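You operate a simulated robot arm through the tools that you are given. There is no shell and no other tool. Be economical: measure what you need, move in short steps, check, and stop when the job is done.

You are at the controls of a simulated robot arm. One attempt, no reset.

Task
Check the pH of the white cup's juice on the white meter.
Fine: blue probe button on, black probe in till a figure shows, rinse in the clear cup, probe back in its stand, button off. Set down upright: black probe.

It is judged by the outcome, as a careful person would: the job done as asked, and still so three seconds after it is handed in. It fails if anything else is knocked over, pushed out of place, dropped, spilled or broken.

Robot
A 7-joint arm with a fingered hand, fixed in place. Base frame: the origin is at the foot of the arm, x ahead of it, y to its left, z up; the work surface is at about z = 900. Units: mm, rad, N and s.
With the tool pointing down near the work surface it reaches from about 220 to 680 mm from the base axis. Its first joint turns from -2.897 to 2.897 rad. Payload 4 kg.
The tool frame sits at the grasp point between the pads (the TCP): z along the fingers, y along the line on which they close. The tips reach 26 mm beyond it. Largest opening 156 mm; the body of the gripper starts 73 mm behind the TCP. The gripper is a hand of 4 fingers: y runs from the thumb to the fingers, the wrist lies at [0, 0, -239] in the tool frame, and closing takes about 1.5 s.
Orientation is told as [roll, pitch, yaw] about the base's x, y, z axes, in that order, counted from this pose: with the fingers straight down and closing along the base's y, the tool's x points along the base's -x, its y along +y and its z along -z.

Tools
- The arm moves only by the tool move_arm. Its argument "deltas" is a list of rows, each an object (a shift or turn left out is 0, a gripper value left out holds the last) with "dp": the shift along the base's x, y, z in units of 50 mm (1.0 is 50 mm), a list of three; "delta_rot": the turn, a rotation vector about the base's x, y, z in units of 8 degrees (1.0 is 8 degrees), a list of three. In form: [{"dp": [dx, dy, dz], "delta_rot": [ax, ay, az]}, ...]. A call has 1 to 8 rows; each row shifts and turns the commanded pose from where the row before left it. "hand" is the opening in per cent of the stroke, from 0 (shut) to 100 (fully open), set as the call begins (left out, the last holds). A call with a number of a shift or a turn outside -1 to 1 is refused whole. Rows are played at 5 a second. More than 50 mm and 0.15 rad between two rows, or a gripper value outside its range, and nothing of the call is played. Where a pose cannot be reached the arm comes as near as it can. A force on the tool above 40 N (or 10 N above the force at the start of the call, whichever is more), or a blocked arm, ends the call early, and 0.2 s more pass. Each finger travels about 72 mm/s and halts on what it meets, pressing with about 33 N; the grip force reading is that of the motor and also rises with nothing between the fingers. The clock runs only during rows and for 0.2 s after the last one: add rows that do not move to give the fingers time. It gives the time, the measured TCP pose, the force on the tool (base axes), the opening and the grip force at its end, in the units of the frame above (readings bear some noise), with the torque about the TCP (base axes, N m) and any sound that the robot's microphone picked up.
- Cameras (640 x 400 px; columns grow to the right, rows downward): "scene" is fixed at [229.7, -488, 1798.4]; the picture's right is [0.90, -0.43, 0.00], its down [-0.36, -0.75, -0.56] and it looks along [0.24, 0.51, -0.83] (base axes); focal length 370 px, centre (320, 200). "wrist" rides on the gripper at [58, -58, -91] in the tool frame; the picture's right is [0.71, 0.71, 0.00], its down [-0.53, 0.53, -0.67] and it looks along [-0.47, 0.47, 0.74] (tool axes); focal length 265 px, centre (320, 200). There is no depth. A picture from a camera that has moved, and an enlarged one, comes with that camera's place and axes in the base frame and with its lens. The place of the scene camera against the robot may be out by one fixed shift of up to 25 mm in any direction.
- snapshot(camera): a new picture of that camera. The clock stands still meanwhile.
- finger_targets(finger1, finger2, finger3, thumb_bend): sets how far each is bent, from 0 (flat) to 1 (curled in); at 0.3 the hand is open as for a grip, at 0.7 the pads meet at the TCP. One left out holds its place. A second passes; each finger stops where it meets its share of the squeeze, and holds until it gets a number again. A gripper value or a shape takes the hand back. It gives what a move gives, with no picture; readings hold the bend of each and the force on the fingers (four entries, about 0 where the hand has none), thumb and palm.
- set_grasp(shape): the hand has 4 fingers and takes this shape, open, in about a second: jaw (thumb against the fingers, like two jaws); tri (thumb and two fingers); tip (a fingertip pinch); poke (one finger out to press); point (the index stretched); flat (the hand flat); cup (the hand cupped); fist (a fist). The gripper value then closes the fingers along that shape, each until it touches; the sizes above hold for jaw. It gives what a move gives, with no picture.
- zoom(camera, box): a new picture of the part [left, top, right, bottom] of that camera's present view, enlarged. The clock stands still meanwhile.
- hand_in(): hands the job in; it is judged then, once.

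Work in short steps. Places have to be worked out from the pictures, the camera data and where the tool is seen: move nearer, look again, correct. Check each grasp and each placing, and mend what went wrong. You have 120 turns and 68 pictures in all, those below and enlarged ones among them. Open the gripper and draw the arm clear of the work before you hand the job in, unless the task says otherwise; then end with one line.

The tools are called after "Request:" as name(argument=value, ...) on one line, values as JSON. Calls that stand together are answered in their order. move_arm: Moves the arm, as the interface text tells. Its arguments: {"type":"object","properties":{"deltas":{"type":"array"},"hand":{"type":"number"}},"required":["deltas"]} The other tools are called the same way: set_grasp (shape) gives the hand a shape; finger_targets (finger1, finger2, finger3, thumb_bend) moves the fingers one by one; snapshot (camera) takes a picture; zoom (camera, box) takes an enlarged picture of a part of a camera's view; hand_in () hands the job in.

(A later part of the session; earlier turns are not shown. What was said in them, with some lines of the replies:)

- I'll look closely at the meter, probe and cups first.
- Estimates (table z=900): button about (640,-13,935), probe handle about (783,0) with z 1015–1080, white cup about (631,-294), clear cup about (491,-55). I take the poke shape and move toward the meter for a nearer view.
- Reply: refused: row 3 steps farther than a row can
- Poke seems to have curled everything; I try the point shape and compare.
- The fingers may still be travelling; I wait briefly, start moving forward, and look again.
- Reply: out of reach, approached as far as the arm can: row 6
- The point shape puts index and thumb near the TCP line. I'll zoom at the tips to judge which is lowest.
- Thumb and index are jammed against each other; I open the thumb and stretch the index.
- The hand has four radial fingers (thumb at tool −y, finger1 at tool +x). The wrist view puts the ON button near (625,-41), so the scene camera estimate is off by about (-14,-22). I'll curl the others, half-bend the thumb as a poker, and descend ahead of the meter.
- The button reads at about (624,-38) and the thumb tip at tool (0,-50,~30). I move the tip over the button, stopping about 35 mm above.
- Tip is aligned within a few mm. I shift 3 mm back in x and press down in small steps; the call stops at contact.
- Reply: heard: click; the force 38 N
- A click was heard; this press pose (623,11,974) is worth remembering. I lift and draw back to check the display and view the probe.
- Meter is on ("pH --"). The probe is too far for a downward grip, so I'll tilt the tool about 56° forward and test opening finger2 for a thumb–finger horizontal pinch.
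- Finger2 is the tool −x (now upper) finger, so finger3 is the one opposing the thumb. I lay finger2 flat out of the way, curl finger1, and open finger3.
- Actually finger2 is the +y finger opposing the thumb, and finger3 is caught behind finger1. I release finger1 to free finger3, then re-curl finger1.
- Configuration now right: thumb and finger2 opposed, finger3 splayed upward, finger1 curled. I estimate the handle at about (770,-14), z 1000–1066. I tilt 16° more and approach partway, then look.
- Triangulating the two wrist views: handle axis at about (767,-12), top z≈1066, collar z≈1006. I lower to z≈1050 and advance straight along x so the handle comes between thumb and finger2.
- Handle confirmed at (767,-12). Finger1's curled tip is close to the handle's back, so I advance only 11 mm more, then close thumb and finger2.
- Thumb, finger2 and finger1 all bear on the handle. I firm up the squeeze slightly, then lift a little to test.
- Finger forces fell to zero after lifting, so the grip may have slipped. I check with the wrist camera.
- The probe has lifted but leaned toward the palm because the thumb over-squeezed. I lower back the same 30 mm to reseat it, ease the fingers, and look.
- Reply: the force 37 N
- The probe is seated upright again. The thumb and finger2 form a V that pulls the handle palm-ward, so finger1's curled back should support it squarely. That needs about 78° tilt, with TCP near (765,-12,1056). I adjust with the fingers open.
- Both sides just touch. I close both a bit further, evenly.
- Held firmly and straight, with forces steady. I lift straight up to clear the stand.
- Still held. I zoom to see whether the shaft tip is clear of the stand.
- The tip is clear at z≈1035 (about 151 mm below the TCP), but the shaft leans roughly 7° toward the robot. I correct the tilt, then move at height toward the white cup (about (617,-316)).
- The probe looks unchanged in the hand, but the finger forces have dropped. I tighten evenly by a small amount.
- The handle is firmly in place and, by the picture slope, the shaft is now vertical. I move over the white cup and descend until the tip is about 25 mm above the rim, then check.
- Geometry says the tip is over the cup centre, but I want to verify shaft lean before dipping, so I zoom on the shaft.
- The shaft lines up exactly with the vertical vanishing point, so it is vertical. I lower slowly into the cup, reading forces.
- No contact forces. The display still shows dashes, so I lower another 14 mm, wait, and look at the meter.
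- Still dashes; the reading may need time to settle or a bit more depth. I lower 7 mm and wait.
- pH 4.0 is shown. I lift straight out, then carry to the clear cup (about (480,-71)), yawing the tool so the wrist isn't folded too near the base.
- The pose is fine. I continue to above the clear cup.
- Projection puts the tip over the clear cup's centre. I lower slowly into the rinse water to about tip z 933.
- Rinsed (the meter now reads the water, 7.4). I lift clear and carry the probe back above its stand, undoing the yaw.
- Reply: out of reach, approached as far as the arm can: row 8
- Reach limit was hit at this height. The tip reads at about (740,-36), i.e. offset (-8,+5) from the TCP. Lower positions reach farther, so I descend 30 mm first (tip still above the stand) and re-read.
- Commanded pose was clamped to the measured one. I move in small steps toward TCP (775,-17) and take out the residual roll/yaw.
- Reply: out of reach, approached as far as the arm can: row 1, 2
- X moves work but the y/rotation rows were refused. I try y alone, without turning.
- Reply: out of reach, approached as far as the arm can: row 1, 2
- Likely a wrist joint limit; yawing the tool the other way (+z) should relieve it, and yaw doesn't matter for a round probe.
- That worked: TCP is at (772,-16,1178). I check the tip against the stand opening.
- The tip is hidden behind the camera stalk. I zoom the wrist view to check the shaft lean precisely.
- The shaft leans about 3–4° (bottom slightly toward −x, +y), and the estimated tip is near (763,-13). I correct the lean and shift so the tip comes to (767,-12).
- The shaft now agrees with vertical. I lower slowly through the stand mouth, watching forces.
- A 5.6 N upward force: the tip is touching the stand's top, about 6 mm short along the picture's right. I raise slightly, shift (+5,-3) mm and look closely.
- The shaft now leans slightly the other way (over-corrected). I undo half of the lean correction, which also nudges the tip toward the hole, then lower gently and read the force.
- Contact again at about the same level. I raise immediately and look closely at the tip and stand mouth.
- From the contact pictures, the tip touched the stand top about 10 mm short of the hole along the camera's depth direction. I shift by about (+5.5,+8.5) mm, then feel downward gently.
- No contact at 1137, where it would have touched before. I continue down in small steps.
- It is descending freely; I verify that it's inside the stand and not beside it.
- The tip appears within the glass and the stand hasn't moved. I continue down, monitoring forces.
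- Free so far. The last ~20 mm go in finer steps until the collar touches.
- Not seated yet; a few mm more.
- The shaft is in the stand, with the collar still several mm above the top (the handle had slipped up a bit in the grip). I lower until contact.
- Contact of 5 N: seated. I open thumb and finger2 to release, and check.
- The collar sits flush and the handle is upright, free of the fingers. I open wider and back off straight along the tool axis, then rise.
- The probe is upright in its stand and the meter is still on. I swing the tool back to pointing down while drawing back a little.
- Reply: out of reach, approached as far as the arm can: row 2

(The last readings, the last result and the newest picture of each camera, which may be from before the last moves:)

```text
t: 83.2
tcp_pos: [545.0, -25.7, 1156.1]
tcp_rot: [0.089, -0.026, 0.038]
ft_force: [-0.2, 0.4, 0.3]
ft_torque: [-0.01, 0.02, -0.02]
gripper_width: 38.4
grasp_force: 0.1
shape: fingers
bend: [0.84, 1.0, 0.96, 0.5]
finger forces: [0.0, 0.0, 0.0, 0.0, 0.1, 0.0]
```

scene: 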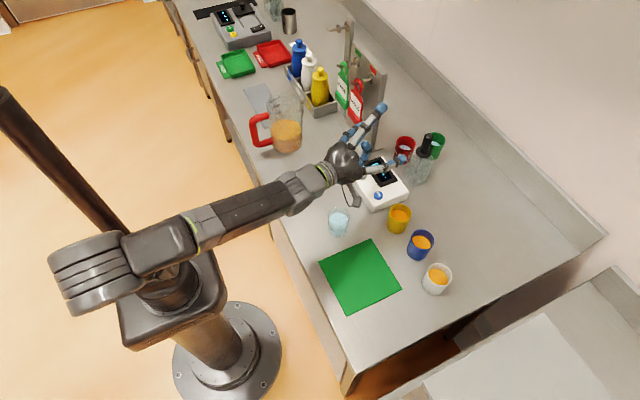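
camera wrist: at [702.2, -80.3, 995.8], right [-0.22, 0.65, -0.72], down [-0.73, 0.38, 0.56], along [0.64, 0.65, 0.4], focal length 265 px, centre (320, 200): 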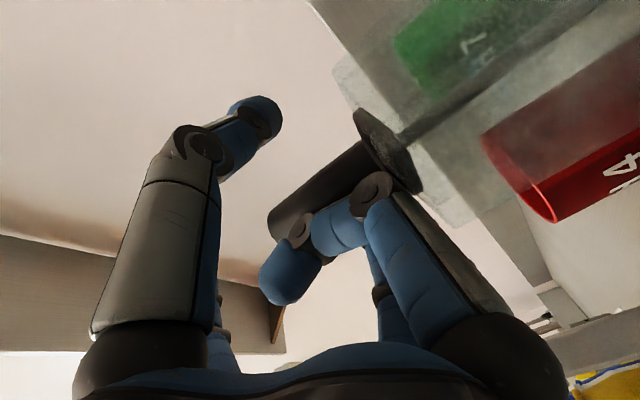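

I re-curl finger1 after finger3 has fully folded, level the tool, and move above the button to the earlier pre-press position.

Request:
finger_targets(finger1=0.4, finger3=1)

Request:
finger_targets(finger1=1)

Request:
move_arm(deltas=[{"dp": [0, 0, -0.6], "delta_rot": [-0.64, 0.18, -0.28]}, {"dp": [0.3, 0.3, -0.7]}, {"dp": [0.6, 0.43, -0.6]}, {"dp": [0.62, 0, -0.5]}, {"dp": [0, 0, -0.4]}, {}])

```text
t: 84.2
tcp_pos: [546.3, -25.8, 1157.2]
tcp_rot: [0.09, -0.025, 0.041]
ft_force: [0.6, 0.0, 0.0]
ft_torque: [0.0, 0.0, -0.01]
gripper_width: 66.2
grasp_force: 0.1
shape: fingers
bend: [0.4, 1.0, 0.95, 0.5]
finger forces: [0.0, 0.0, 0.0, 0.0, 0.1, 0.1]
```

```text
t: 85.2
tcp_pos: [545.7, -26.1, 1156.3]
tcp_rot: [0.09, -0.024, 0.039]
ft_force: [-0.8, 0.2, -0.1]
ft_torque: [0.0, 0.05, 0.0]
gripper_width: 39.0
grasp_force: 0.1
shape: fingers
bend: [0.84, 1.0, 0.97, 0.5]
finger forces: [0.0, 0.0, 0.0, 0.1, 0.0, 0.0]
```

```text
t: 86.6
tcp_pos: [621.5, 10.8, 1015.2]
tcp_rot: [0.0, 0.001, 0.004]
ft_force: [0.7, -0.3, -0.8]
ft_torque: [-0.01, 0.01, 0.01]
gripper_width: 38.9
grasp_force: 0.1
shape: fingers
bend: [0.84, 1.0, 0.97, 0.5]
finger forces: [0.0, 0.0, 0.0, 0.0, 0.1, 0.0]
```

Positioned at (621.5,10.8,1015). One wrist picture to confirm thumb alignment and finger1 clearance.

Request:
snapshot(camera="wrist")

```text
2 pictures are left
camera wrist: at [563.9, -47.0, 1107.6], right [-0.71, 0.71, 0.0], down [0.53, 0.53, 0.67], along [0.47, 0.48, -0.74], focal length 265 px, centre (320, 200)
```

wrist: 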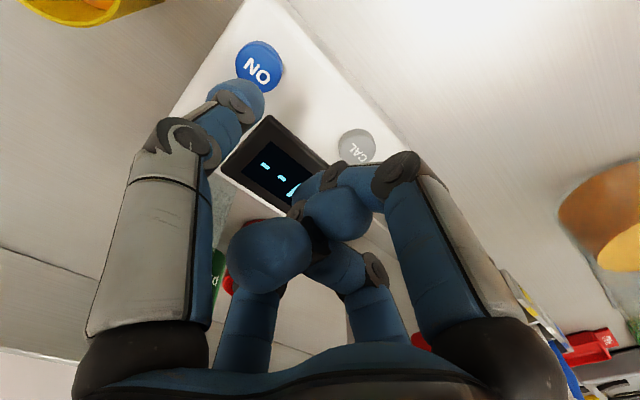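

Alignment is the same as the first press and finger1 is clear. I press down as before.

Request:
move_arm(deltas=[{"dp": [0.03, 0, -0.3]}, {"dp": [0, 0, -0.24]}, {"dp": [0, 0, -0.14]}, {"dp": [0, 0, -0.07]}, {"dp": [0, 0, -0.06]}, {"dp": [0, 0, -0.06]}, {}])

```text
t: 88.2
tcp_pos: [622.8, 10.5, 975.2]
tcp_rot: [0.001, -0.001, 0.003]
ft_force: [-3.1, 0.3, 34.8]
ft_torque: [-1.78, 0.07, -0.12]
gripper_width: 38.2
grasp_force: 18.0
shape: fingers
bend: [0.84, 1.0, 0.97, 0.49]
finger forces: [0.1, 0.0, 0.0, 0.0, 35.1, 0.0]
heard: click
```

Click heard. I lift straight up, draw the arm back clear, and check the whole scene.

Request:
move_arm(deltas=[{"dp": [0, 0, 0.6]}, {"dp": [0, 0, 0.8]}, {"dp": [-0.6, 0, 0.7]}, {"dp": [-0.8, 0, 0.5]}, {"dp": [-0.9, 0, 0.4]}, {"dp": [-0.9, 0, 0.4]}, {"dp": [-0.9, 0, 0.4]}, {}])

Request:
set_grasp(shape="jaw")

Request:
zoom(camera="scene", box=[320, 120, 480, 300])

```text
t: 90.0
tcp_pos: [419.0, 9.6, 1162.2]
tcp_rot: [0.001, 0.004, 0.005]
ft_force: [-0.7, 0.8, -0.3]
ft_torque: [0.01, -0.03, 0.01]
gripper_width: 38.6
grasp_force: 0.0
shape: fingers
bend: [0.84, 1.0, 0.97, 0.5]
finger forces: [0.0, 0.0, 0.0, 0.0, 0.0, 0.0]
```

```text
t: 90.9
tcp_pos: [419.5, 10.7, 1162.4]
tcp_rot: [0.001, 0.002, 0.006]
ft_force: [-0.2, -0.5, -0.5]
ft_torque: [-0.03, 0.03, 0.0]
gripper_width: 156.1
grasp_force: 0.1
shape: jaw
bend: [0.3, 0.3, 0.3, 0.3]
finger forces: [0.1, 0.0, 0.0, 0.1, 0.1, 0.0]
```

```text
2.22 times, centred on (400, 210) of scene
camera zoom: at [229.7, -488.0, 1798.4], right [0.9, -0.43, 0.0], down [-0.36, -0.75, -0.56], along [0.24, 0.51, -0.83], focal length 822 px, centre (142, 178)
```

zoom: 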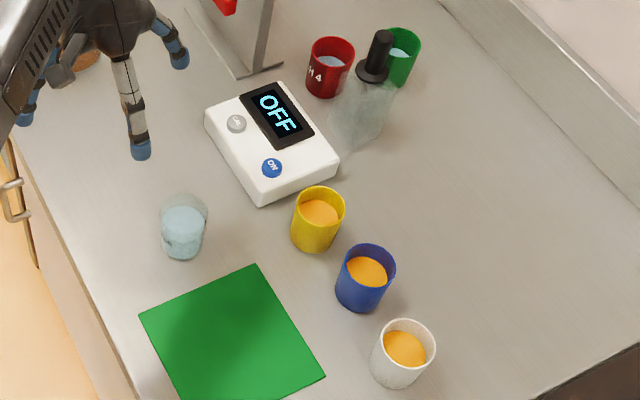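

The meter shows OFF, the probe stands upright in its stand, and all the cups are in place. The hand is open and clear, so I hand in.

Request:
hand_in()

```text
The job is handed in.
```

The white cup's juice reads pH 4.0. The probe was rinsed in the clear cup and is back upright in its stand, the meter is off, and nothing looked displaced or spilled in the final picture.
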